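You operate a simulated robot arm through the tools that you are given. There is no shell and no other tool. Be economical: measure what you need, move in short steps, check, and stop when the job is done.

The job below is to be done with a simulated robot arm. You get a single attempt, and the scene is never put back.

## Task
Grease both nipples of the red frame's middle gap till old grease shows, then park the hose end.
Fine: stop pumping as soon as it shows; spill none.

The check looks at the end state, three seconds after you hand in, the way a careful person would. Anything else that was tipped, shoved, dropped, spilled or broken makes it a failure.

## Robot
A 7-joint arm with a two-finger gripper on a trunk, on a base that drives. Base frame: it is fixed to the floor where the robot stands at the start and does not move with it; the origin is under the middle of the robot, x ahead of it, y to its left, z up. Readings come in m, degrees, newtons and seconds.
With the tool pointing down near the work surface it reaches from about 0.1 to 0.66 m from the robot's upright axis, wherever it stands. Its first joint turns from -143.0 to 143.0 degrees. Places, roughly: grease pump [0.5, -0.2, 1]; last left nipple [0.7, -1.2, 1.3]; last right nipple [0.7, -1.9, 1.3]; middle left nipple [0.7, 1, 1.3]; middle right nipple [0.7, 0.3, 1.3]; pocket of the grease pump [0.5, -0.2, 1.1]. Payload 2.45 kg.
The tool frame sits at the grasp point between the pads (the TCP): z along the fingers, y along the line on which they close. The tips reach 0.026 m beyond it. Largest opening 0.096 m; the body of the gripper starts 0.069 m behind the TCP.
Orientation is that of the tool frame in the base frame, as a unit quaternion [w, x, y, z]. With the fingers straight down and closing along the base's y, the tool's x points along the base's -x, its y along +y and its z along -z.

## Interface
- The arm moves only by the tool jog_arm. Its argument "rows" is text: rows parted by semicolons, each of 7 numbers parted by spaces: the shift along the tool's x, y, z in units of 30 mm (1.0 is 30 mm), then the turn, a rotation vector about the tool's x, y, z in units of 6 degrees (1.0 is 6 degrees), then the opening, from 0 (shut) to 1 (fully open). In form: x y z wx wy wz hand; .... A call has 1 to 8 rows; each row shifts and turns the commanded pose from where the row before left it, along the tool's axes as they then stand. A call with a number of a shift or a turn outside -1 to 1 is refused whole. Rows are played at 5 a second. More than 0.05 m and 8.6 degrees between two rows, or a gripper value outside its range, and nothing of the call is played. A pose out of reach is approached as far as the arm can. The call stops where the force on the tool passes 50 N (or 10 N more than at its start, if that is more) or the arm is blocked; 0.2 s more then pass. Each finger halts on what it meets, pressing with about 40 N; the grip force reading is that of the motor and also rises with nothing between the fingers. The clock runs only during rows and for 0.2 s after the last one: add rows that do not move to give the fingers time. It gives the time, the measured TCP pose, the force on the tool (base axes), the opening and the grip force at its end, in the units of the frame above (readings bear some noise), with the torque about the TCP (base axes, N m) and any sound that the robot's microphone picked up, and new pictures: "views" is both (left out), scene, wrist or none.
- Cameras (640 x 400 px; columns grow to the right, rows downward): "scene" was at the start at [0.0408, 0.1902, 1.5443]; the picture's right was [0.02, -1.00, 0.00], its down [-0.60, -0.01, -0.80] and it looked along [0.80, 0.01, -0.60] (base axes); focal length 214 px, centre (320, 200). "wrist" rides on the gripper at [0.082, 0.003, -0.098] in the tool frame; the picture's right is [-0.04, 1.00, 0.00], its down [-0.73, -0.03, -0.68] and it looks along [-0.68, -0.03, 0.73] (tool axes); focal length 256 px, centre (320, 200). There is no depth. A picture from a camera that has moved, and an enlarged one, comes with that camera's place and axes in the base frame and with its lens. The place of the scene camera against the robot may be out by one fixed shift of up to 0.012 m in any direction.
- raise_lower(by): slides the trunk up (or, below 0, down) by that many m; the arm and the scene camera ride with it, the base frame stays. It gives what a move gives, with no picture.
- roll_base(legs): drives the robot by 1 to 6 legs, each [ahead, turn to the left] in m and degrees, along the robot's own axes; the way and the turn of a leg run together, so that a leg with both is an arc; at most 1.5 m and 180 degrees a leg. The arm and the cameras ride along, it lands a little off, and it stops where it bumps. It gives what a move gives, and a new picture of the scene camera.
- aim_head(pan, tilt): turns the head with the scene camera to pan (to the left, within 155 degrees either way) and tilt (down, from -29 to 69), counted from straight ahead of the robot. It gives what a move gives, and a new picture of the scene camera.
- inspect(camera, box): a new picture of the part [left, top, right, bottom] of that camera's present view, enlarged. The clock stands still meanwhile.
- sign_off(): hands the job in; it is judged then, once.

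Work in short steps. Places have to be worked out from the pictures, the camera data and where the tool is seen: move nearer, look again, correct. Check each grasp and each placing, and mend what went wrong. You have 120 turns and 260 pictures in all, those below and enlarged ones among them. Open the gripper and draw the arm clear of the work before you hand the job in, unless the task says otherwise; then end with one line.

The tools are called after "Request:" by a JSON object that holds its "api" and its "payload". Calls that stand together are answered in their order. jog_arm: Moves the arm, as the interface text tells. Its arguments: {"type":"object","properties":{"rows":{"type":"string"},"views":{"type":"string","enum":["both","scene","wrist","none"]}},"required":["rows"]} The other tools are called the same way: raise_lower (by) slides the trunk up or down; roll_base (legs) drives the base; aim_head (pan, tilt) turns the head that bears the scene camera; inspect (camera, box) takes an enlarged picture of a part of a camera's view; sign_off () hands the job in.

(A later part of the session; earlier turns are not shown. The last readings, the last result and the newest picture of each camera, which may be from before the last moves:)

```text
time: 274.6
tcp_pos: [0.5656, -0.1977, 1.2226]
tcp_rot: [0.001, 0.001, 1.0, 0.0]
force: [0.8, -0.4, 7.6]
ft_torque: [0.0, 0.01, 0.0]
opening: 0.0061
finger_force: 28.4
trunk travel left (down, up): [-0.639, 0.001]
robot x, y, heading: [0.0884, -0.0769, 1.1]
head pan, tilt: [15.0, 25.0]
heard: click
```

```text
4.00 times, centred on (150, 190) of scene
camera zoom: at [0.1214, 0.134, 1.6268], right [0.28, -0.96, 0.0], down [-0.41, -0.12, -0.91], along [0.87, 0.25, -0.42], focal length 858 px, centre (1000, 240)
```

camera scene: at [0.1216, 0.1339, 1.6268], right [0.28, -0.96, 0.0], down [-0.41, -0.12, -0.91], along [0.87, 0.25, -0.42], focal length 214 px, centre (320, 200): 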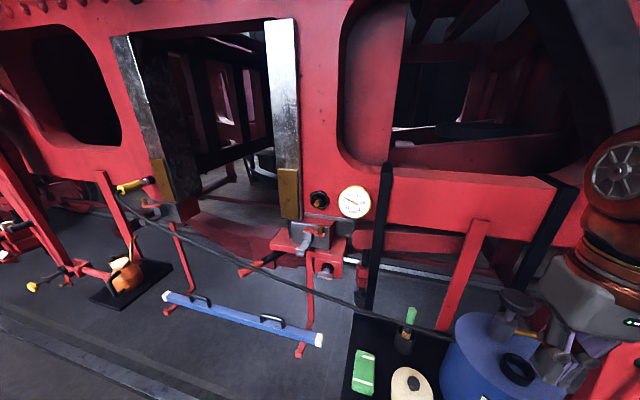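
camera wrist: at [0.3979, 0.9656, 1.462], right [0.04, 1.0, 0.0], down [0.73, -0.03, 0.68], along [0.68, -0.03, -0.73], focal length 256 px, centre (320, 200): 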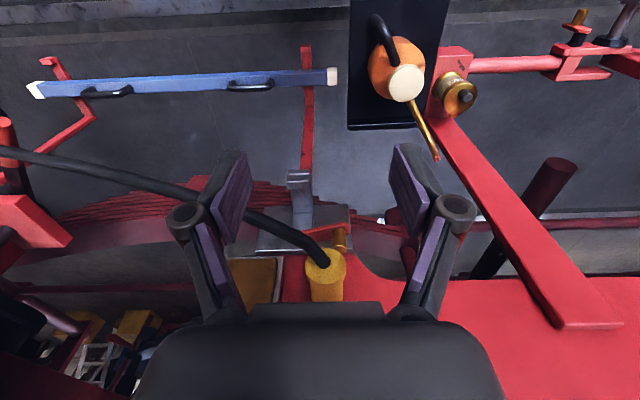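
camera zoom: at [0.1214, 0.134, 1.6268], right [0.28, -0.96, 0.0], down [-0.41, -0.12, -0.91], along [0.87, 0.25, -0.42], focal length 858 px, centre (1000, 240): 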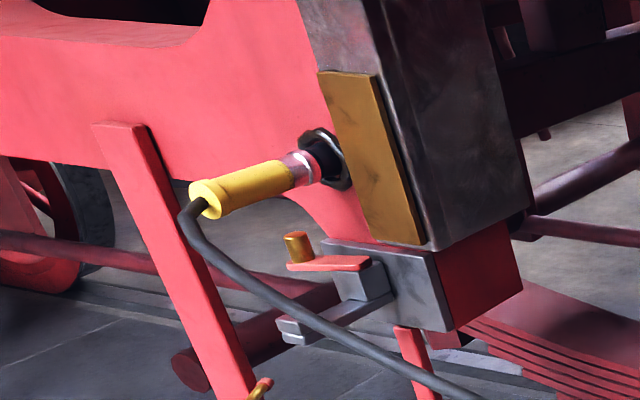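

Old grease shows at the left nipple too — stop. I lift off, withdraw, open, and drive back to fetch the end.

Request:
{"api": "jog_arm", "payload": {"rows": "0 0 -0.9 0 0 0 0;0 0 -0.9 0 0 0 0;0 0 -0.9 0 0 0 0;0 0 -0.9 0 0 0 0;0.9 0 -0.2 0 0 0 0;0.9 0 -0.2 0 0 0 0;0.9 0 0 0 0 0 0.3;0.9 0 0 0 0 0 0.6", "views": "none"}}

Request:
{"api": "jog_arm", "payload": {"rows": "0.9 0.4 0 0 0 0 0.8;0.9 0.4 0 0 0 0 0.8;0.9 0.4 0 0 0 0 0.8;0.5 0.5 0 0 0 0 0.8;0 0.5 0 0 0 0 0.8;0 0.5 0 0 0 0 0.8;0 0.5 0 0 0 0 0.8", "views": "none"}}

Request:
{"api": "roll_base", "payload": {"legs": [[-0.085, 0], [0, -91], [-1.06, 0], [0, 90], [0.19, 0]]}}

Request:
{"api": "aim_head", "payload": {"pan": 0, "tilt": 30}}

```text
time: 276.4
tcp_pos: [0.4563, -0.1982, 1.3434]
tcp_rot: [0.001, 0.0, 1.0, 0.0]
force: [-0.3, 0.2, -0.7]
ft_torque: [0.04, 0.0, 0.02]
opening: 0.0502
finger_force: 0.0
trunk travel left (down, up): [-0.639, 0.001]
robot x, y, heading: [0.0867, -0.0819, 1.2]
head pan, tilt: [15.0, 25.0]
```

```text
time: 277.9
tcp_pos: [0.3618, -0.1018, 1.343]
tcp_rot: [0.001, 0.0, 1.0, 0.0]
force: [0.6, -0.4, 0.1]
ft_torque: [0.01, 0.0, -0.02]
opening: 0.0766
finger_force: 0.0
trunk travel left (down, up): [-0.639, 0.001]
robot x, y, heading: [0.0856, -0.0796, 1.2]
head pan, tilt: [15.0, 25.0]
```

```text
time: 293.0
tcp_pos: [0.4881, 0.9429, 1.3428]
tcp_rot: [0.002, 0.01, 1.0, -0.001]
force: [-0.1, 0.5, 0.4]
ft_torque: [-0.02, 0.01, 0.01]
opening: 0.0767
finger_force: 0.0
trunk travel left (down, up): [-0.639, 0.001]
robot x, y, heading: [0.2094, 0.9701, -0.3]
head pan, tilt: [15.0, 25.0]
camera scene: at [0.252, 1.1825, 1.6268], right [0.26, -0.97, 0.0], down [-0.41, -0.11, -0.91], along [0.88, 0.23, -0.42], focal length 214 px, centre (320, 200)
```

scene: 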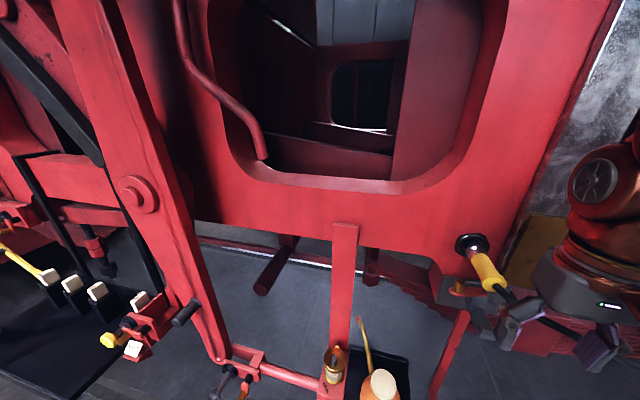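

```text
time: 293.8
tcp_pos: [0.4876, 0.9411, 1.3434]
tcp_rot: [0.002, 0.009, 1.0, -0.001]
force: [-0.4, 0.1, -0.2]
ft_torque: [-0.03, 0.0, 0.01]
opening: 0.0767
finger_force: 0.1
trunk travel left (down, up): [-0.639, 0.001]
robot x, y, heading: [0.2113, 0.9702, -0.1]
head pan, tilt: [0.0, 30.0]
camera scene: at [0.2538, 1.1588, 1.6188], right [0.0, -1.0, 0.0], down [-0.5, 0.0, -0.87], along [0.87, 0.0, -0.5], focal length 214 px, centre (320, 200)
```

scene: 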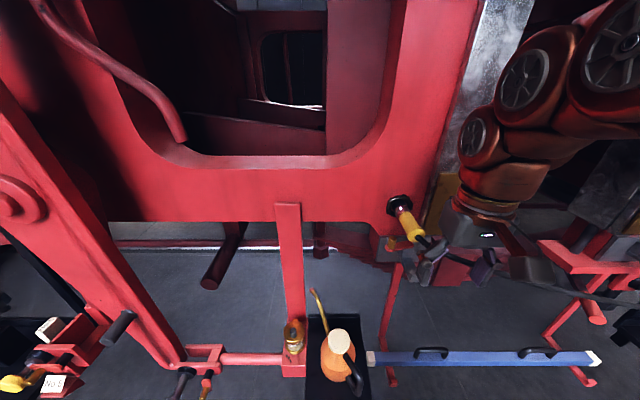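

I raise first (hose stays beneath), centre on y≈0.963, then move in over the end and lower to z 1.354.

Request:
{"api": "jog_arm", "payload": {"rows": "0 0 -0.75 0 0 -0.17 0.8;0 0.74 0 0 0 0 0.8;-0.7 0 0 0 0 0 0.8;-0.7 0 0 0 0 0 0.8;-0.7 0 0 0 0 0 0.8;-0.7 0 0 0 0 0 0.8;-0.7 0 0 0 0 0 0.8;-0.45 0 0.38 0 0 0 0.8", "views": "wrist"}}

Request:
{"api": "inspect", "payload": {"camera": "scene", "box": [360, 170, 480, 270]}}

```text
time: 295.6
tcp_pos: [0.6078, 0.9638, 1.354]
tcp_rot: [0.001, 0.001, 1.0, 0.0]
force: [0.5, -0.5, 0.3]
ft_torque: [0.01, 0.01, 0.01]
opening: 0.0766
finger_force: 0.1
trunk travel left (down, up): [-0.639, 0.001]
robot x, y, heading: [0.2118, 0.9672, 0.1]
head pan, tilt: [0.0, 30.0]
camera wrist: at [0.5252, 0.966, 1.4534], right [0.04, 1.0, 0.0], down [0.73, -0.03, 0.68], along [0.68, -0.03, -0.73], focal length 256 px, centre (320, 200)
```

wrist: 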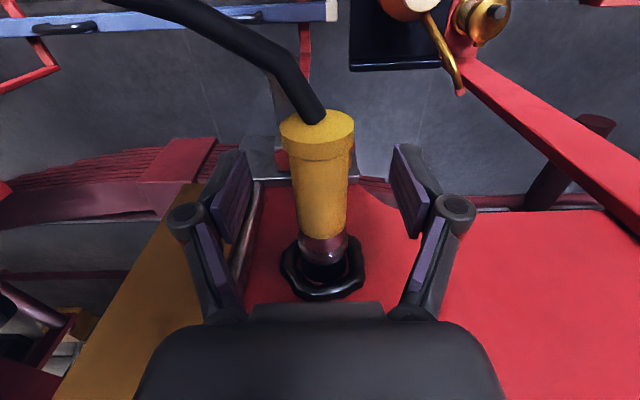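

```text
4.00 times, centred on (420, 220) of scene
camera zoom: at [0.2538, 1.1587, 1.6188], right [0.0, -1.0, 0.0], down [-0.5, 0.0, -0.87], along [0.87, 0.0, -0.5], focal length 858 px, centre (-80, 120)
```

zoom: 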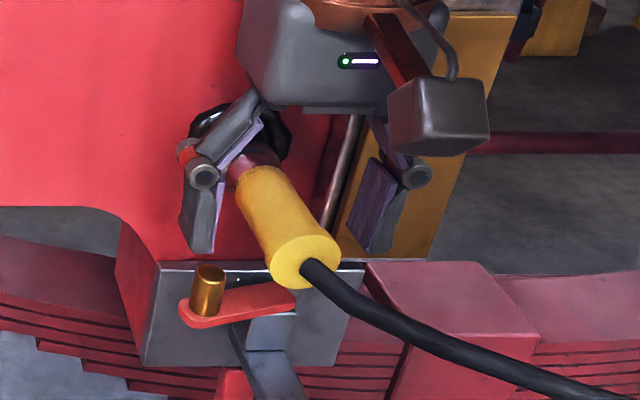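

Centred on the end, grease ring visible. I close and draw it straight off, then back.

Request:
{"api": "jog_arm", "payload": {"rows": "0 0 0 0 0 0 0.5;0 0 0 0 0 0 0.25;0 0 0 0 0 0 0.1;0 0 0 0 0 0 0.1;0 0 0 0 0 0 0.1;0 0 0 0 0 0 0.1", "views": "none"}}

Request:
{"api": "jog_arm", "payload": {"rows": "0.1 0 0 0 0 0 0.1;0.1 0 0 0 0 0 0.1;0.1 0 0 0 0 0 0.1;0.15 0 0 0 0 0 0.1;0.2 0 0 0 0 0 0.1;0.3 0 0 0 0 0 0.1;0.4 0 0 0 0 0 0.1;0.5 0 0 0 0 0 0.1", "views": "none"}}

Request:
{"api": "jog_arm", "payload": {"rows": "0.5 0 0 0 0 0 0.1;0.5 0 0 0 0 0 0.1;0.5 0 0 0 0 0 0.1;0.5 0 0 0 0 0 0.1", "views": "both"}}

```text
time: 297.0
tcp_pos: [0.6065, 0.9622, 1.3548]
tcp_rot: [0.0, 0.001, 1.0, 0.001]
force: [-0.3, 0.3, -0.7]
ft_torque: [0.01, 0.01, -0.02]
opening: 0.0313
finger_force: 40.2
trunk travel left (down, up): [-0.639, 0.001]
robot x, y, heading: [0.2124, 0.9705, -0.1]
head pan, tilt: [0.0, 30.0]
```

```text
time: 298.8
tcp_pos: [0.5502, 0.9637, 1.354]
tcp_rot: [0.002, 0.001, 1.0, 0.0]
force: [-0.8, 0.1, 0.3]
ft_torque: [0.01, 0.06, 0.02]
opening: 0.0311
finger_force: 40.0
trunk travel left (down, up): [-0.639, 0.001]
robot x, y, heading: [0.208, 0.9706, -0.2]
head pan, tilt: [0.0, 30.0]
```

```text
time: 299.8
tcp_pos: [0.4923, 0.9639, 1.3537]
tcp_rot: [0.001, 0.002, 1.0, -0.001]
force: [-0.8, -0.4, 0.4]
ft_torque: [0.03, 0.0, 0.02]
opening: 0.0314
finger_force: 39.7
trunk travel left (down, up): [-0.639, 0.001]
robot x, y, heading: [0.2092, 0.9719, 0.2]
head pan, tilt: [0.0, 30.0]
camera scene: at [0.2539, 1.1587, 1.6188], right [0.0, -1.0, 0.0], down [-0.5, 0.0, -0.87], along [0.87, 0.0, -0.5], focal length 214 px, centre (320, 200)
camera wrist: at [0.4102, 0.9663, 1.4529], right [0.04, 1.0, 0.0], down [0.73, -0.03, 0.68], along [0.68, -0.03, -0.73], focal length 256 px, centre (320, 200)
```

scene: 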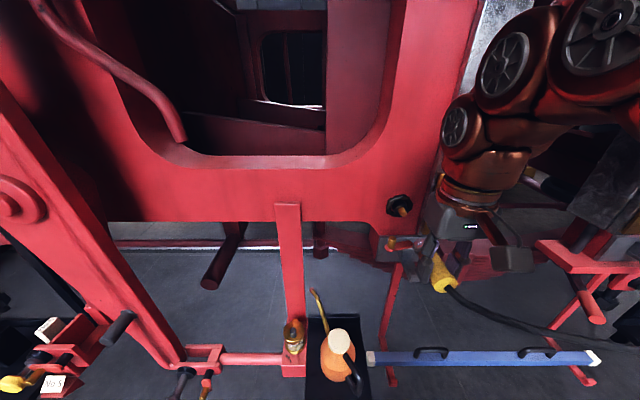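
wrist: 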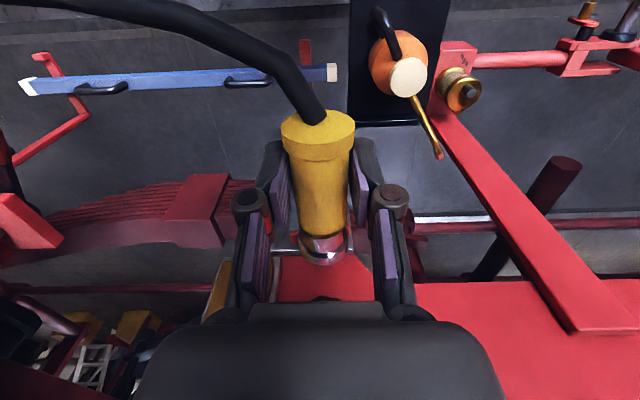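

The end is held firmly. I drive back to the pump, standing a bit further back (base ≈(-0.05,-0.1)).

Request:
{"api": "roll_base", "payload": {"legs": [[-0.26, 0], [0, -90], [1.07, 0], [0, 90]]}}

Request:
{"api": "jog_arm", "payload": {"rows": "0 0 0.3 0 0 1 0.1;0 0 0.3 0 0 1 0.1;0 0 0.3 0 0 1 0.1;0 0 0.3 0 0 1 0.1;0 0 0 0 0 1 0.1;0 0 0 0 0 1 0.1;0 0 0 0 0 1 0.1;0 0 0 0 0 1 0.1", "views": "wrist"}}

```text
time: 314.2
tcp_pos: [0.2537, -0.0916, 1.3552]
tcp_rot: [0.001, 0.005, 1.0, 0.0]
force: [0.0, -0.1, 0.7]
ft_torque: [0.01, -0.01, 0.01]
opening: 0.0312
finger_force: 39.7
trunk travel left (down, up): [-0.639, 0.001]
robot x, y, heading: [-0.0293, -0.0807, -0.6]
head pan, tilt: [0.0, 30.0]
camera scene: at [0.017, 0.1055, 1.6188], right [-0.01, -1.0, 0.0], down [-0.5, 0.0, -0.87], along [0.87, -0.01, -0.5], focal length 214 px, centre (320, 200)
```

scene: 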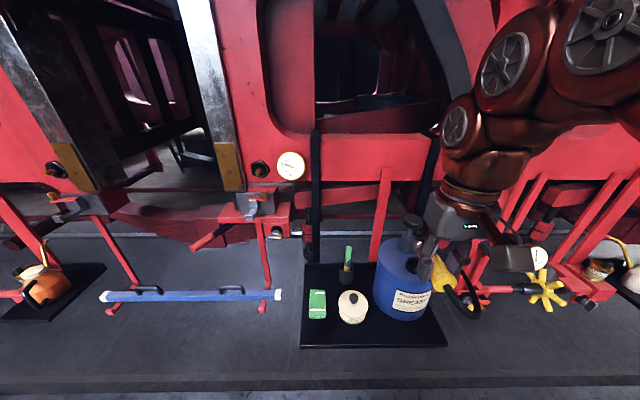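

```text
time: 316.0
tcp_pos: [0.2538, -0.0917, 1.3179]
tcp_rot: [0.0, 0.412, 0.911, 0.001]
force: [0.2, -0.5, 0.1]
ft_torque: [0.03, -0.02, 0.01]
opening: 0.0312
finger_force: 39.6
trunk travel left (down, up): [-0.639, 0.001]
robot x, y, heading: [-0.0309, -0.0873, -0.5]
head pan, tilt: [0.0, 30.0]
camera wrist: at [0.2025, -0.0293, 1.4169], right [0.78, 0.63, 0.0], down [0.46, -0.57, 0.68], along [0.43, -0.53, -0.73], focal length 256 px, centre (320, 200)
```

wrist: 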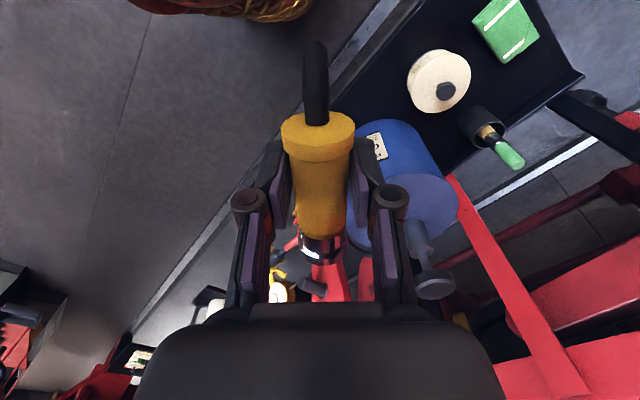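

Continue the turn to 180°.

Request:
{"api": "jog_arm", "payload": {"rows": "0 0 0 0 0 1 0.1;0 0 0 0 0 1 0.1;0 0 0 0 0 1 0.1;0 0 0 0 0 1 0.1;0 0 0 0 0 1 0.1;0 0 0 0 0 1 0.1;0 0 0 0 0 1 0.1;0 0 0 0 0 1 0.1", "views": "none"}}

Request:
{"api": "jog_arm", "payload": {"rows": "0 0 0.3 0 0 1 0.1;0 0 0.3 0 0 1 0.1;0 0 0.3 0 0 1 0.1;0 0 0 0 0 1 0.1;0 0 0 0 0 1 0.1;0 0 0 0 0 1 0.1;0 0 0 0 0 1 0.1", "views": "none"}}

Request:
{"api": "jog_arm", "payload": {"rows": "0 0 0 0 0 1 0.1;0 0 0 0 0 1 0.1;0 0 0 0 0 1 0.1;0 0 0 0 0 1 0.1;0 0 0 0 0 1 0.1;0 0 0 0 0 1 0.1;0 0 0 0 0 1 0.1", "views": "none"}}

Request:
{"api": "jog_arm", "payload": {"rows": "0.3 0 0 0 0.8 0 0.1;0.3 0 0 0 0.8 0 0.1;0.3 0 0 0 0.8 0 0.1;0.3 0 0 0 0.8 0 0.1;0 0 0 0 0.8 0 0.1;0 0 0 0 0.8 0 0.1", "views": "both"}}

```text
time: 317.8
tcp_pos: [0.2535, -0.0892, 1.3195]
tcp_rot: [0.001, 0.745, 0.667, 0.004]
force: [0.0, 0.2, -0.5]
ft_torque: [0.03, -0.01, 0.0]
opening: 0.0317
finger_force: 40.1
trunk travel left (down, up): [-0.639, 0.001]
robot x, y, heading: [-0.0284, -0.082, -0.5]
head pan, tilt: [0.0, 30.0]
```

```text
time: 319.4
tcp_pos: [0.259, -0.0979, 1.2831]
tcp_rot: [-0.019, 0.937, 0.349, -0.01]
force: [0.0, -0.7, -0.1]
ft_torque: [0.0, -0.06, 0.0]
opening: 0.0314
finger_force: 39.8
trunk travel left (down, up): [-0.639, 0.001]
robot x, y, heading: [-0.0296, -0.0812, -0.7]
head pan, tilt: [0.0, 30.0]
```

```text
time: 321.0
tcp_pos: [0.2619, -0.0956, 1.2781]
tcp_rot: [-0.026, 0.999, -0.001, -0.021]
force: [0.0, 0.7, 0.2]
ft_torque: [0.0, -0.01, 0.02]
opening: 0.0313
finger_force: 40.1
trunk travel left (down, up): [-0.639, 0.001]
robot x, y, heading: [-0.0313, -0.0829, -0.5]
head pan, tilt: [0.0, 30.0]
```

```text
time: 322.6
tcp_pos: [0.3132, -0.1385, 1.2204]
tcp_rot: [-0.063, 0.986, -0.068, 0.135]
force: [0.1, 0.8, 0.5]
ft_torque: [0.01, -0.03, -0.02]
opening: 0.0314
finger_force: 40.0
trunk travel left (down, up): [-0.639, 0.001]
robot x, y, heading: [-0.0297, -0.0848, -0.5]
head pan, tilt: [0.0, 30.0]
stopped in row 6: the arm was blocked; the commanded pose is now the measured one
camera scene: at [0.017, 0.1053, 1.6188], right [-0.01, -1.0, 0.0], down [-0.5, 0.01, -0.87], along [0.87, -0.01, -0.5], focal length 214 px, centre (320, 200)
camera wrist: at [0.3637, -0.166, 1.3353], right [-0.15, -0.98, -0.15], down [-0.88, 0.07, 0.46], along [-0.44, 0.21, -0.87], focal length 256 px, centre (320, 200)
```

scene: 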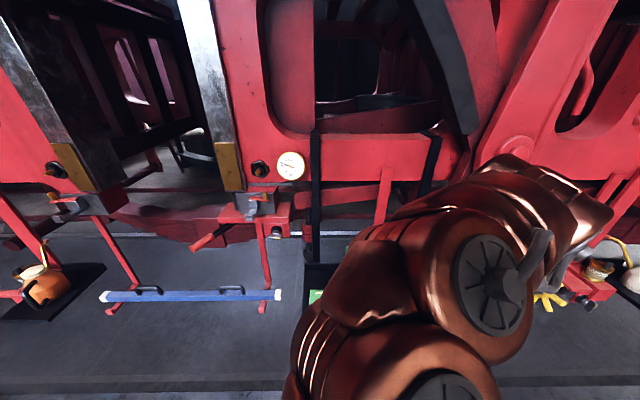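
wrist: 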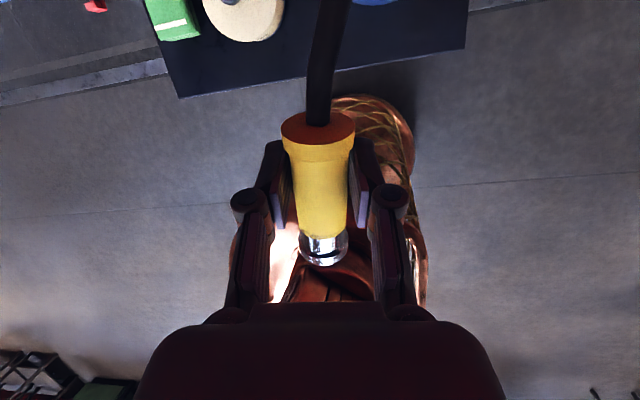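

The wrist ran into a limit close to the body. I move the hand outward and up for room while correcting the orientation.

Request:
{"api": "jog_arm", "payload": {"rows": "0.5 0 -0.3 0 0 0 0.1;0.5 0 -0.3 0 0 0 0.1;0.5 0 -0.3 -0.34 0 -0.48 0.1;0.5 0 -0.2 -0.34 0 -0.48 0.1;0.5 0 -0.1 -0.34 0 -0.48 0.1;0.5 0 0 0 0.7 0 0.1;0.5 0 0 0 0.7 0 0.1;0 0 0 0 0.7 0 0.1", "views": "none"}}

Request:
{"api": "jog_arm", "payload": {"rows": "0 0 0 0 0.8 0 0.1;0 0 0 0 0.8 0 0.1;0 0 0 0 0.8 0 0.1;0 0 0 0 0.8 0 0.1", "views": "both"}}

```text
time: 324.4
tcp_pos: [0.4019, -0.1482, 1.2858]
tcp_rot: [0.002, 0.969, 0.002, 0.247]
force: [0.5, 0.9, -0.4]
ft_torque: [0.0, 0.02, -0.01]
opening: 0.0314
finger_force: 40.3
trunk travel left (down, up): [-0.639, 0.001]
robot x, y, heading: [-0.0282, -0.0799, -0.7]
head pan, tilt: [0.0, 30.0]
```

```text
time: 325.4
tcp_pos: [0.4038, -0.1459, 1.2822]
tcp_rot: [-0.007, 0.915, 0.003, 0.403]
force: [-1.3, 1.7, -0.5]
ft_torque: [-0.04, 0.04, -0.04]
opening: 0.0315
finger_force: 39.3
trunk travel left (down, up): [-0.639, 0.001]
robot x, y, heading: [-0.0283, -0.0819, -0.4]
head pan, tilt: [0.0, 30.0]
camera scene: at [0.0161, 0.1061, 1.6188], right [-0.01, -1.0, 0.0], down [-0.5, 0.0, -0.87], along [0.87, -0.01, -0.5], focal length 214 px, centre (320, 200)
camera wrist: at [0.3872, -0.1512, 1.4096], right [-0.02, -1.0, -0.04], down [-1.0, 0.02, -0.08], along [0.08, 0.04, -1.0], focal length 256 px, centre (320, 200)
```

scene: 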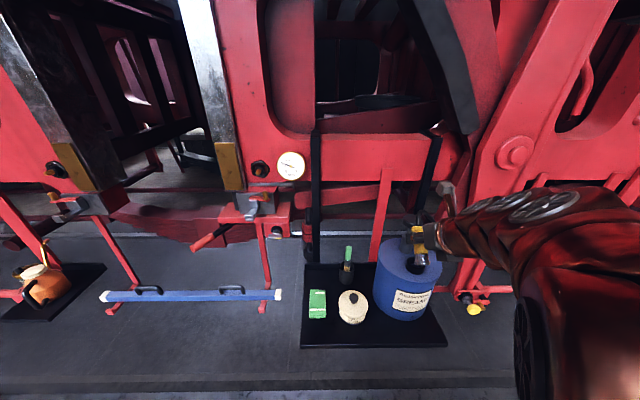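
wrist: 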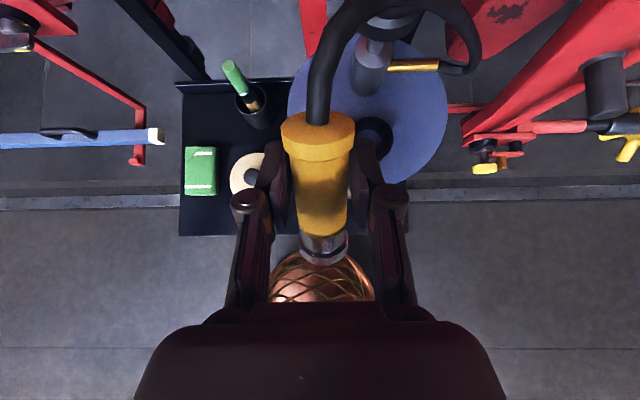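

Works well: pitch is 47°, and the camera looks down on the drum top and pocket. I continue pitching to 90° so the nose points straight down.

Request:
{"api": "jog_arm", "payload": {"rows": "0 0.2 0 0 0.8 0 0.1;0 0.2 0 0 0.8 0 0.1;0 0.2 0 0 0.8 0 0.1;0 0.2 0 0 0.8 0 0.1;0 0.2 0 0 0.8 0 0.1;0 0.2 0 0 0.8 0 0.1;0 0.2 0 0 0.8 0 0.1;0 0.2 0 0 0.8 0 0.1", "views": "both"}}

```text
time: 327.2
tcp_pos: [0.4176, -0.2196, 1.3616]
tcp_rot: [0.001, 0.771, 0.003, 0.636]
force: [0.5, -0.4, -1.4]
ft_torque: [0.02, 0.01, 0.03]
opening: 0.0314
finger_force: 40.4
out of reach, approached as far as the arm can: row 3, 4, 5, 6, 7, 8
trunk travel left (down, up): [-0.639, 0.001]
robot x, y, heading: [-0.0283, -0.0804, -0.8]
head pan, tilt: [0.0, 30.0]
camera scene: at [0.017, 0.1054, 1.6188], right [-0.01, -1.0, 0.0], down [-0.5, 0.0, -0.87], along [0.87, -0.01, -0.5], focal length 214 px, centre (320, 200)
camera wrist: at [0.3381, -0.2234, 1.4613], right [-0.01, -1.0, -0.03], down [-0.81, 0.02, -0.59], along [0.59, 0.02, -0.81], focal length 256 px, centre (320, 200)
```

scene: 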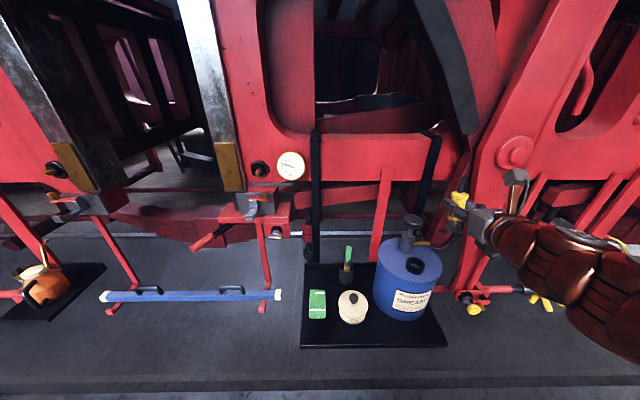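
wrist: 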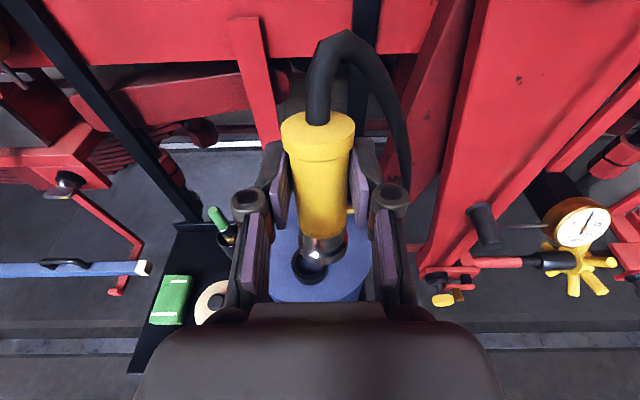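

The nose points almost straight down (79°). I lower the trunk by 0.1 m and finish the pitch.

Request:
{"api": "raise_lower", "payload": {"by": -0.08}}

Request:
{"api": "jog_arm", "payload": {"rows": "0 0 0 0 0.5 0 0.1;0 0 0 0 0.5 0 0.1;0 0 0 0 0.5 0 0.1;0 0 0 0 0.33 0 0.1;0 0 0 0 0 0 0.1", "views": "wrist"}}

Request:
{"api": "inspect", "payload": {"camera": "scene", "box": [370, 170, 530, 290]}}

```text
time: 328.4
tcp_pos: [0.4192, -0.2202, 1.2823]
tcp_rot: [0.002, 0.772, 0.003, 0.636]
force: [0.7, 0.4, -1.7]
ft_torque: [-0.03, 0.02, -0.03]
opening: 0.0313
finger_force: 40.1
trunk travel left (down, up): [-0.559, 0.081]
robot x, y, heading: [-0.0267, -0.0821, -0.8]
head pan, tilt: [0.0, 30.0]
```

```text
time: 329.6
tcp_pos: [0.4186, -0.2228, 1.2893]
tcp_rot: [0.0, 0.762, 0.004, 0.648]
force: [1.0, 0.1, -1.5]
ft_torque: [0.0, 0.06, -0.03]
opening: 0.0314
finger_force: 39.9
out of reach, approached as far as the arm can: row 1, 2, 3, 4
trunk travel left (down, up): [-0.559, 0.081]
robot x, y, heading: [-0.029, -0.0818, -0.7]
head pan, tilt: [0.0, 30.0]
camera wrist: at [0.3347, -0.2276, 1.386], right [0.0, -1.0, -0.03], down [-0.79, 0.02, -0.62], along [0.62, 0.03, -0.79], focal length 256 px, centre (320, 200)
```

wrist: 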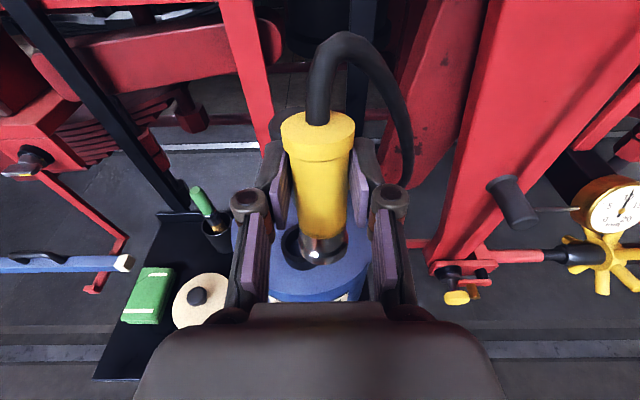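

```text
3.33 times, centred on (450, 230) of scene
camera zoom: at [0.017, 0.1054, 1.5388], right [-0.01, -1.0, 0.0], down [-0.5, 0.0, -0.87], along [0.87, -0.01, -0.5], focal length 715 px, centre (-113, 100)
```

zoom: 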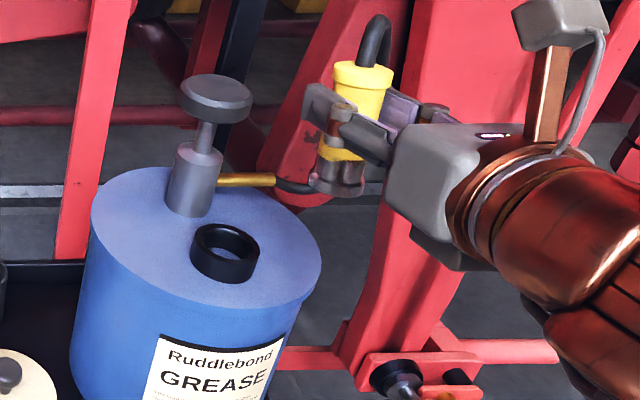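

I move forward to put the nose over the pocket (≈(0.485,-0.199)), still well above it, then finish the pitch.

Request:
{"api": "jog_arm", "payload": {"rows": "0.075 -0.16 0.46 0 0 0 0.1;0.075 -0.16 0.46 0 0 0 0.1;0.075 -0.16 0.46 0 0 0 0.1;0.075 -0.16 0.46 0 0 0 0.1;0.075 -0.16 0.46 0 0 0 0.1;0 0 0 0 0.5 0 0.1;0 0 0 0 0.5 0 0.1;0 0 0 0 0.5 0 0.1", "views": "wrist"}}

Request:
{"api": "inspect", "payload": {"camera": "scene", "box": [370, 170, 490, 290]}}

```text
time: 331.4
tcp_pos: [0.4982, -0.2042, 1.3003]
tcp_rot: [0.0, 0.709, 0.004, 0.705]
force: [-0.6, 0.5, -1.5]
ft_torque: [-0.01, -0.01, 0.0]
opening: 0.0313
finger_force: 39.9
out of reach, approached as far as the arm can: row 7, 8
trunk travel left (down, up): [-0.559, 0.081]
robot x, y, heading: [-0.0309, -0.0836, -0.8]
head pan, tilt: [0.0, 30.0]
camera wrist: at [0.3999, -0.2091, 1.3835], right [0.01, -1.0, -0.04], down [-0.68, 0.02, -0.73], along [0.73, 0.03, -0.68], focal length 256 px, centre (320, 200)
```

wrist: 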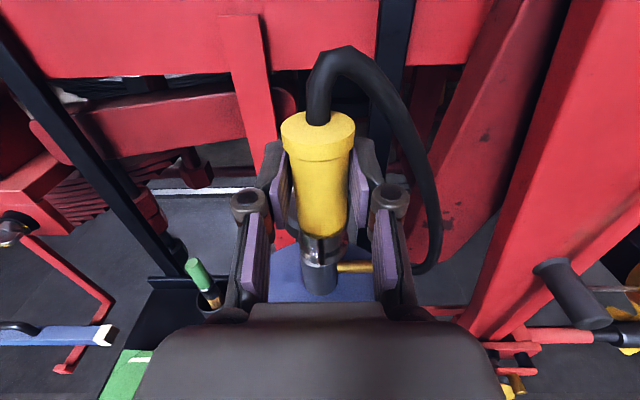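

```text
3.33 times, centred on (430, 230) of scene
camera zoom: at [0.0169, 0.1054, 1.5388], right [-0.01, -1.0, 0.0], down [-0.5, 0.0, -0.87], along [0.87, -0.01, -0.5], focal length 715 px, centre (-47, 100)
```

zoom: 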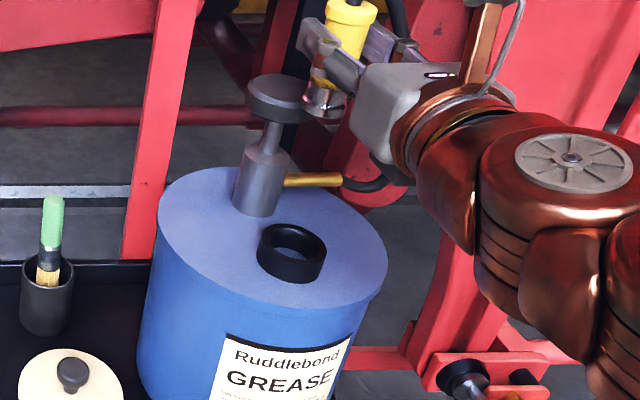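

The end is now vertical. I shift to TCP ≈(0.484,-0.201) and lower by the trunk to just above the pocket, then check.

Request:
{"api": "jog_arm", "payload": {"rows": "0 -0.06 -0.24 0 0 0 0.1;0 -0.06 -0.24 0 0 0 0.1;0 0 0 0 0 0 0.1", "views": "none"}}

Request:
{"api": "raise_lower", "payload": {"by": -0.09}}

Request:
{"api": "inspect", "payload": {"camera": "scene", "box": [370, 110, 490, 210]}}

Request:
{"api": "inspect", "payload": {"camera": "wrist", "box": [220, 180, 420, 320]}}

```text
time: 332.2
tcp_pos: [0.4882, -0.2046, 1.3076]
tcp_rot: [-0.001, 0.709, 0.004, 0.705]
force: [0.5, 0.7, -1.6]
ft_torque: [0.02, 0.02, -0.03]
opening: 0.0315
finger_force: 40.2
out of reach, approached as far as the arm can: row 1, 2
trunk travel left (down, up): [-0.559, 0.081]
robot x, y, heading: [-0.0283, -0.0877, -0.4]
head pan, tilt: [0.0, 30.0]
```

```text
time: 333.4
tcp_pos: [0.4882, -0.2048, 1.2184]
tcp_rot: [-0.002, 0.709, 0.004, 0.706]
force: [-0.1, 0.3, -1.6]
ft_torque: [0.0, -0.01, 0.0]
opening: 0.0313
finger_force: 39.8
trunk travel left (down, up): [-0.469, 0.171]
robot x, y, heading: [-0.0288, -0.0811, -0.5]
head pan, tilt: [0.0, 30.0]
```

```text
4.00 times, centred on (430, 160) of scene
camera zoom: at [0.017, 0.1053, 1.4489], right [-0.01, -1.0, 0.0], down [-0.5, 0.0, -0.87], along [0.87, -0.01, -0.5], focal length 858 px, centre (-120, 360)
```

zoom: 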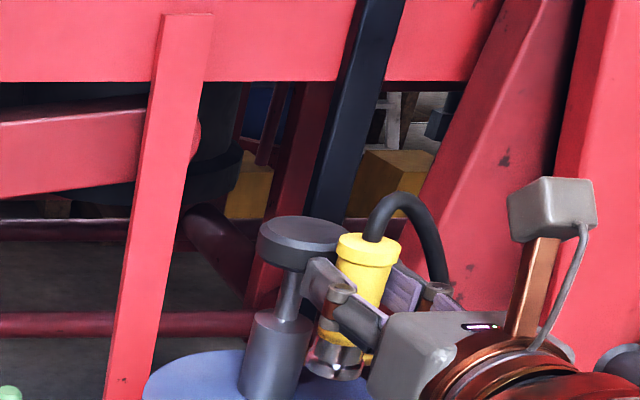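

```text
2.86 times, centred on (320, 250) of wrist
camera zoom: at [0.3906, -0.2095, 1.3005], right [0.01, -1.0, -0.04], down [-0.68, 0.02, -0.73], along [0.73, 0.03, -0.68], focal length 731 px, centre (320, 57)
```

zoom: 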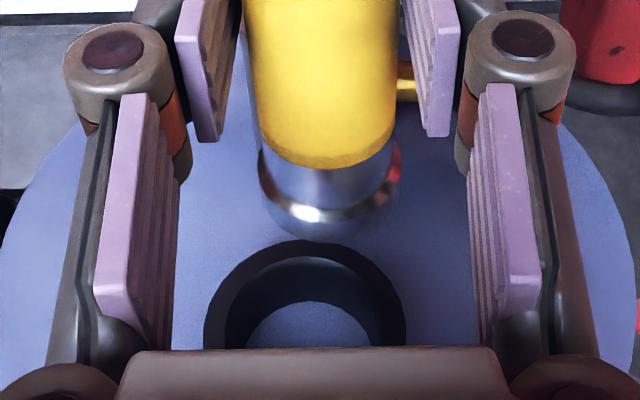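

Pocket centre ≈(0.487,-0.198); nose ≈8 mm too far to -y. I correct y, lower 30 mm, and look again.

Request:
{"api": "jog_arm", "payload": {"rows": "0 -0.14 0 0 0 0 0.1;0 -0.14 0 0 0 0 0.1;0 0 0 0 0 0 0.1", "views": "none"}}

Request:
{"api": "raise_lower", "payload": {"by": -0.035}}

Request:
{"api": "inspect", "payload": {"camera": "wrist", "box": [220, 180, 420, 320]}}

Request:
{"api": "aim_head", "payload": {"pan": -25, "tilt": 40}}

```text
time: 334.2
tcp_pos: [0.4896, -0.196, 1.2189]
tcp_rot: [-0.001, 0.709, 0.004, 0.705]
force: [0.7, -0.5, -1.9]
ft_torque: [-0.01, 0.01, 0.01]
opening: 0.0317
finger_force: 40.4
trunk travel left (down, up): [-0.469, 0.171]
robot x, y, heading: [-0.0254, -0.0843, -0.4]
head pan, tilt: [0.0, 30.0]
```

```text
time: 335.0
tcp_pos: [0.489, -0.1953, 1.1838]
tcp_rot: [0.0, 0.709, 0.003, 0.705]
force: [0.0, 0.6, -2.0]
ft_torque: [0.01, 0.03, 0.03]
opening: 0.0315
finger_force: 39.5
trunk travel left (down, up): [-0.434, 0.206]
robot x, y, heading: [-0.0279, -0.0827, -0.8]
head pan, tilt: [0.0, 30.0]
```

```text
2.86 times, centred on (320, 250) of wrist
camera zoom: at [0.3921, -0.2012, 1.2668], right [0.01, -1.0, -0.04], down [-0.68, 0.02, -0.73], along [0.73, 0.03, -0.68], focal length 731 px, centre (320, 57)
```

zoom: 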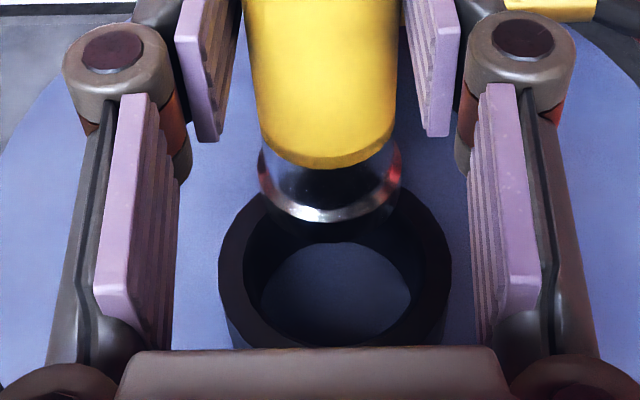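

```text
time: 335.9
tcp_pos: [0.4905, -0.1973, 1.184]
tcp_rot: [-0.001, 0.709, 0.004, 0.705]
force: [-0.5, 0.3, -1.6]
ft_torque: [-0.03, 0.02, 0.0]
opening: 0.0315
finger_force: 40.0
trunk travel left (down, up): [-0.434, 0.206]
robot x, y, heading: [-0.0318, -0.0793, -0.7]
head pan, tilt: [-25.0, 40.0]
camera scene: at [0.0033, 0.0696, 1.3985], right [-0.43, -0.9, 0.0], down [-0.58, 0.28, -0.77], along [0.69, -0.33, -0.64], focal length 214 px, centre (320, 200)
```

scene: 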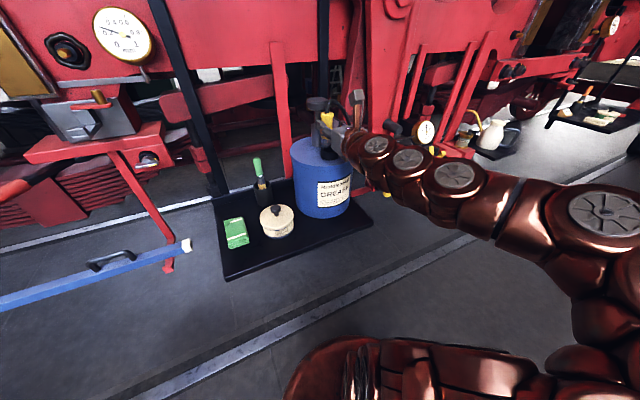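

I look from the head at nose and pocket for the fore-aft position.

Request:
{"api": "inspect", "payload": {"camera": "scene", "box": [285, 80, 375, 160]}}

```text
5.00 times, centred on (330, 120) of scene
camera zoom: at [0.0033, 0.0696, 1.3985], right [-0.43, -0.9, 0.0], down [-0.58, 0.28, -0.77], along [0.69, -0.33, -0.64], focal length 1072 px, centre (270, 600)
```

zoom: 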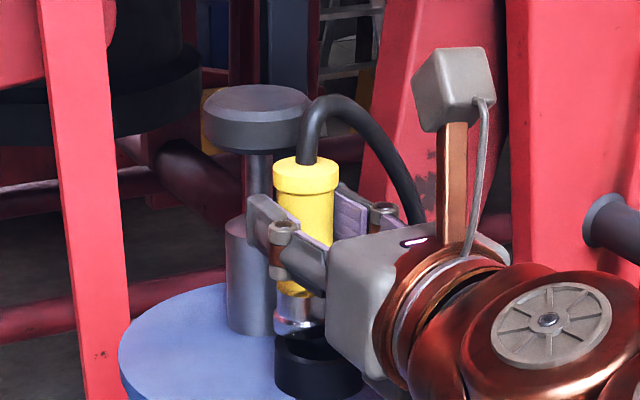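

Cross-checking both views: the nose tip is about 18 mm too far forward (and leans a few degrees). I move back 12–13 mm and pitch 5° more.

Request:
{"api": "jog_arm", "payload": {"rows": "0.1 0 -0.2 0 0.3 0 0.1;0 0 -0.2 0 0.3 0 0.1;0 0 0 0 0.2 0 0.1;0 0 0 0 0 0 0.1", "views": "none"}}

Request:
{"api": "inspect", "payload": {"camera": "wrist", "box": [220, 180, 420, 320]}}

Request:
{"api": "inspect", "payload": {"camera": "scene", "box": [285, 80, 375, 160]}}

```text
time: 336.9
tcp_pos: [0.4811, -0.2246, 1.1993]
tcp_rot: [-0.001, 0.679, 0.004, 0.734]
force: [-0.4, -0.8, -1.3]
ft_torque: [0.0, 0.03, 0.01]
opening: 0.0315
finger_force: 40.5
out of reach, approached as far as the arm can: row 1, 2
trunk travel left (down, up): [-0.434, 0.206]
robot x, y, heading: [-0.0292, -0.083, -0.4]
head pan, tilt: [-25.0, 40.0]
```

```text
2.86 times, centred on (320, 250) of wrist
camera zoom: at [0.3779, -0.2298, 1.273], right [0.01, -1.0, -0.04], down [-0.62, 0.02, -0.78], along [0.78, 0.03, -0.62], focal length 731 px, centre (320, 57)
```

zoom: 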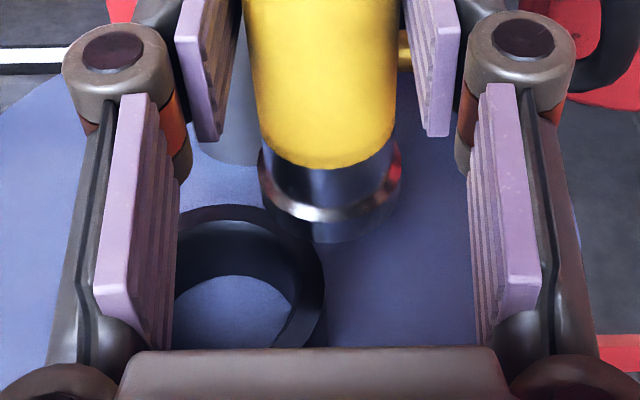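

```text
5.00 times, centred on (330, 120) of scene
camera zoom: at [0.0033, 0.0695, 1.3985], right [-0.43, -0.9, 0.0], down [-0.58, 0.28, -0.77], along [0.69, -0.33, -0.64], focal length 1072 px, centre (270, 600)
```

zoom: 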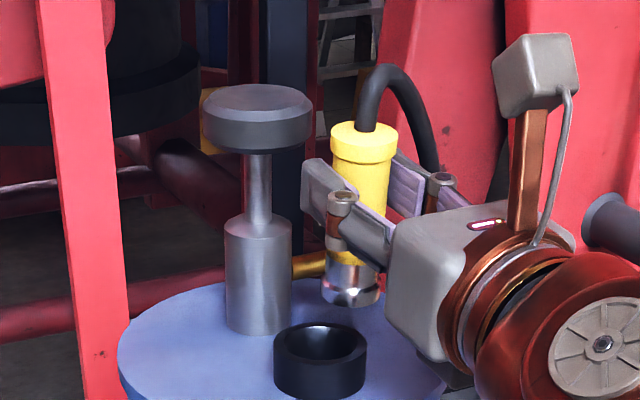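

The arm is at its inner limit here and slid sideways. I raise a little, back the base 8 cm and reach forward instead.

Request:
{"api": "raise_lower", "payload": {"by": 0.03}}

Request:
{"api": "roll_base", "payload": {"legs": [[-0.09, 0]]}}

Request:
{"api": "jog_arm", "payload": {"rows": "-0.04 -0.17 0.5 0 0 0 0.1;-0.04 -0.17 0.5 0 0 0 0.1;-0.04 -0.17 0.5 0 0 0 0.1;-0.04 -0.17 0.5 0 0 0 0.1;-0.04 -0.17 0.5 0 0 0 0.1;0 0 0.3 0 0 0 0.1;0 0 0 0 0 0 0.1", "views": "none"}}

Request:
{"api": "inspect", "payload": {"camera": "wrist", "box": [220, 180, 420, 320]}}

```text
time: 337.6
tcp_pos: [0.4814, -0.2245, 1.2279]
tcp_rot: [-0.002, 0.679, 0.005, 0.734]
force: [-0.3, -0.4, -1.7]
ft_torque: [0.0, 0.03, -0.01]
opening: 0.0316
finger_force: 39.9
trunk travel left (down, up): [-0.464, 0.176]
robot x, y, heading: [-0.0321, -0.0833, -0.5]
head pan, tilt: [-25.0, 40.0]
```

```text
time: 338.7
tcp_pos: [0.3925, -0.2244, 1.2287]
tcp_rot: [-0.002, 0.679, 0.005, 0.734]
force: [-0.2, -0.1, -1.9]
ft_torque: [0.01, 0.04, 0.04]
opening: 0.0314
finger_force: 39.4
trunk travel left (down, up): [-0.464, 0.176]
robot x, y, heading: [-0.1192, -0.0843, -0.4]
head pan, tilt: [-25.0, 40.0]
camera scene: at [-0.086, 0.0704, 1.4285], right [-0.43, -0.9, 0.0], down [-0.58, 0.28, -0.77], along [0.69, -0.33, -0.64], focal length 214 px, centre (320, 200)
```

scene: 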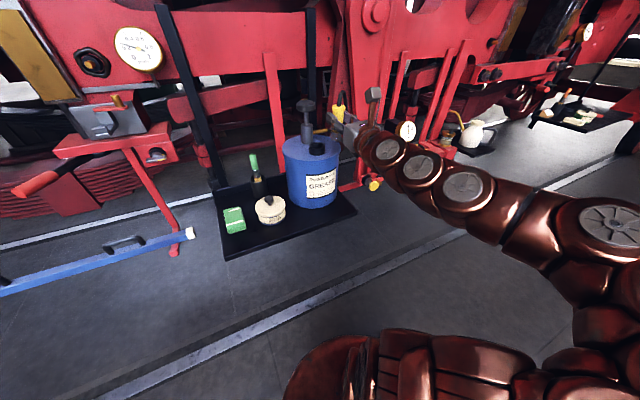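

```text
time: 340.3
tcp_pos: [0.4747, -0.1972, 1.2286]
tcp_rot: [-0.002, 0.68, 0.006, 0.733]
force: [0.6, -0.3, -1.8]
ft_torque: [0.01, 0.02, 0.0]
opening: 0.0315
finger_force: 39.9
trunk travel left (down, up): [-0.464, 0.176]
robot x, y, heading: [-0.1193, -0.0834, -0.4]
head pan, tilt: [-25.0, 40.0]
```

```text
2.86 times, centred on (320, 250) of wrist
camera zoom: at [0.3727, -0.2023, 1.3031], right [0.01, -1.0, -0.04], down [-0.62, 0.02, -0.78], along [0.78, 0.03, -0.62], focal length 731 px, centre (320, 57)
```

zoom: 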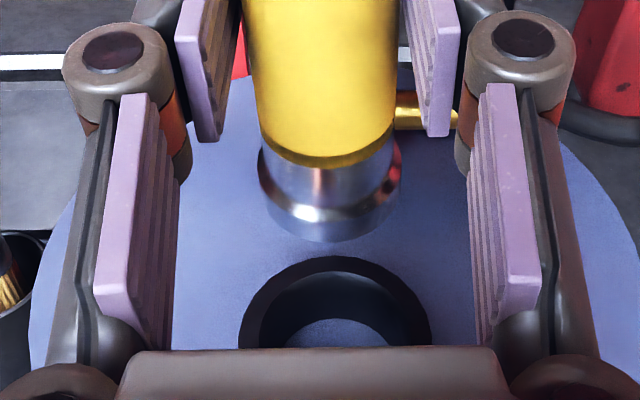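

Full control again. I lower 4 cm so the nose is just above the rim, and check in both views.

Request:
{"api": "raise_lower", "payload": {"by": -0.04}}

Request:
{"api": "inspect", "payload": {"camera": "wrist", "box": [220, 180, 420, 320]}}

Request:
{"api": "inspect", "payload": {"camera": "scene", "box": [280, 60, 370, 150]}}

```text
time: 341.2
tcp_pos: [0.4756, -0.1974, 1.1885]
tcp_rot: [-0.001, 0.68, 0.004, 0.733]
force: [-0.3, 0.5, -1.9]
ft_torque: [0.03, 0.03, 0.0]
opening: 0.0313
finger_force: 40.3
trunk travel left (down, up): [-0.424, 0.216]
robot x, y, heading: [-0.1181, -0.0871, -0.4]
head pan, tilt: [-25.0, 40.0]
```

```text
2.86 times, centred on (320, 250) of wrist
camera zoom: at [0.3726, -0.2024, 1.263], right [0.01, -1.0, -0.04], down [-0.62, 0.02, -0.78], along [0.78, 0.03, -0.62], focal length 731 px, centre (320, 57)
```

zoom: 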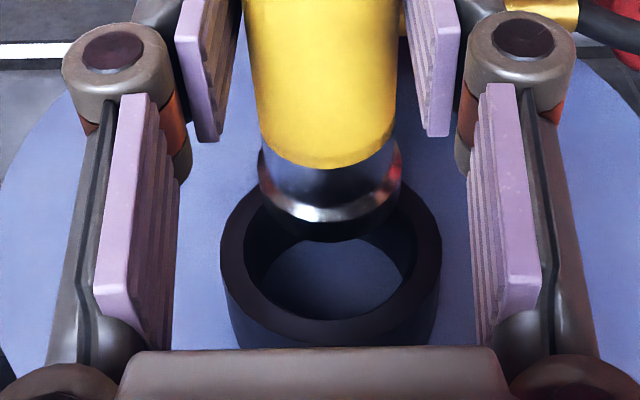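

```text
4.44 times, centred on (325, 105) of scene
camera zoom: at [-0.086, 0.0704, 1.3884], right [-0.43, -0.9, 0.0], down [-0.58, 0.28, -0.77], along [0.69, -0.33, -0.64], focal length 953 px, centre (298, 622)
```

zoom: 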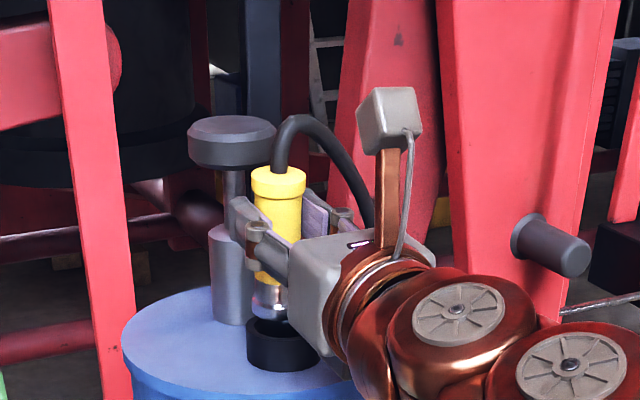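

Re-evaluating with the pocket's true size (~51 mm), its centre is near (0.477,-0.198), rim 1.123; the nose must come back ~12 mm. I do that, look, then lower.

Request:
{"api": "jog_arm", "payload": {"rows": "0.03 0 -0.2 0 0 0 0.1;0.03 0 -0.2 0 0 0 0.1;0 0 0 0 0 0 0.1", "views": "none"}}

Request:
{"api": "inspect", "payload": {"camera": "wrist", "box": [220, 180, 420, 320]}}

Request:
{"api": "inspect", "payload": {"camera": "scene", "box": [295, 105, 345, 150]}}

```text
time: 342.0
tcp_pos: [0.4639, -0.1978, 1.1895]
tcp_rot: [-0.002, 0.68, 0.005, 0.733]
force: [0.0, 0.3, -1.4]
ft_torque: [0.03, -0.02, 0.01]
opening: 0.0316
finger_force: 40.0
trunk travel left (down, up): [-0.424, 0.216]
robot x, y, heading: [-0.1179, -0.0802, -0.6]
head pan, tilt: [-25.0, 40.0]
```

```text
2.86 times, centred on (320, 250) of wrist
camera zoom: at [0.3599, -0.2029, 1.2636], right [0.01, -1.0, -0.04], down [-0.62, 0.02, -0.78], along [0.78, 0.03, -0.62], focal length 731 px, centre (320, 57)
```

zoom: 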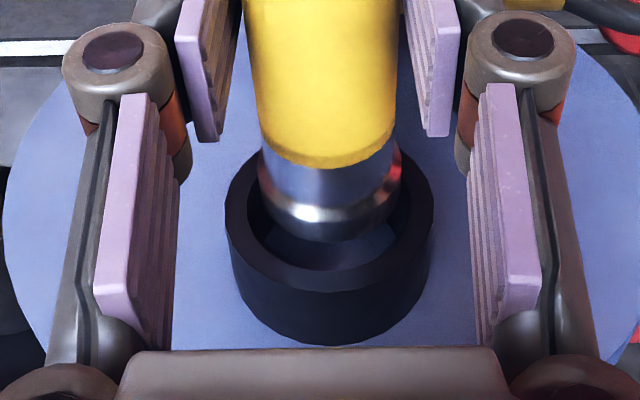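

```text
8.89 times, centred on (320, 128) of scene
camera zoom: at [-0.086, 0.0704, 1.3885], right [-0.43, -0.9, 0.0], down [-0.58, 0.28, -0.77], along [0.69, -0.33, -0.64], focal length 1906 px, centre (320, 844)
```

zoom: 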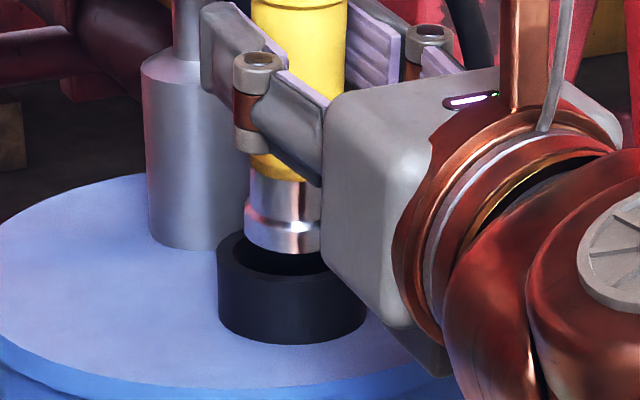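

Both views now show the nose centred over the hole. I lower it in.

Request:
{"api": "raise_lower", "payload": {"by": -0.02}}

Request:
{"api": "inspect", "payload": {"camera": "scene", "box": [295, 95, 345, 140]}}

Request:
{"api": "inspect", "payload": {"camera": "wrist", "box": [220, 180, 420, 320]}}

```text
time: 342.6
tcp_pos: [0.4627, -0.1981, 1.1694]
tcp_rot: [-0.001, 0.68, 0.004, 0.734]
force: [-0.6, -0.3, -1.6]
ft_torque: [0.0, -0.01, 0.01]
opening: 0.0312
finger_force: 40.1
trunk travel left (down, up): [-0.404, 0.236]
robot x, y, heading: [-0.1155, -0.0838, -1.0]
head pan, tilt: [-25.0, 40.0]
```

```text
8.89 times, centred on (320, 118) of scene
camera zoom: at [-0.086, 0.0704, 1.3684], right [-0.43, -0.9, 0.0], down [-0.58, 0.28, -0.77], along [0.69, -0.33, -0.64], focal length 1906 px, centre (320, 933)
```

zoom: 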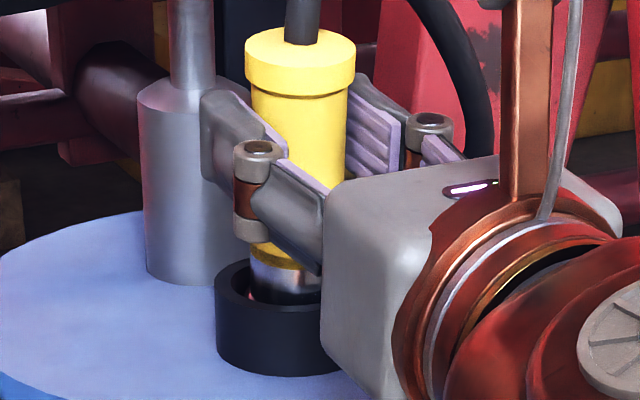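

```text
2.86 times, centred on (320, 250) of wrist
camera zoom: at [0.3599, -0.2029, 1.2436], right [0.01, -1.0, -0.04], down [-0.62, 0.02, -0.78], along [0.78, 0.03, -0.62], focal length 731 px, centre (320, 57)
```

zoom: 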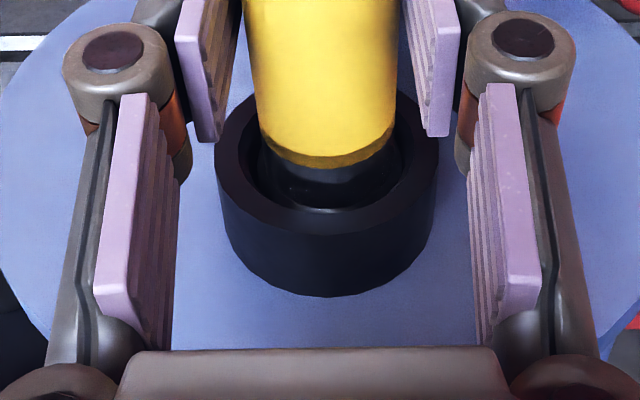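

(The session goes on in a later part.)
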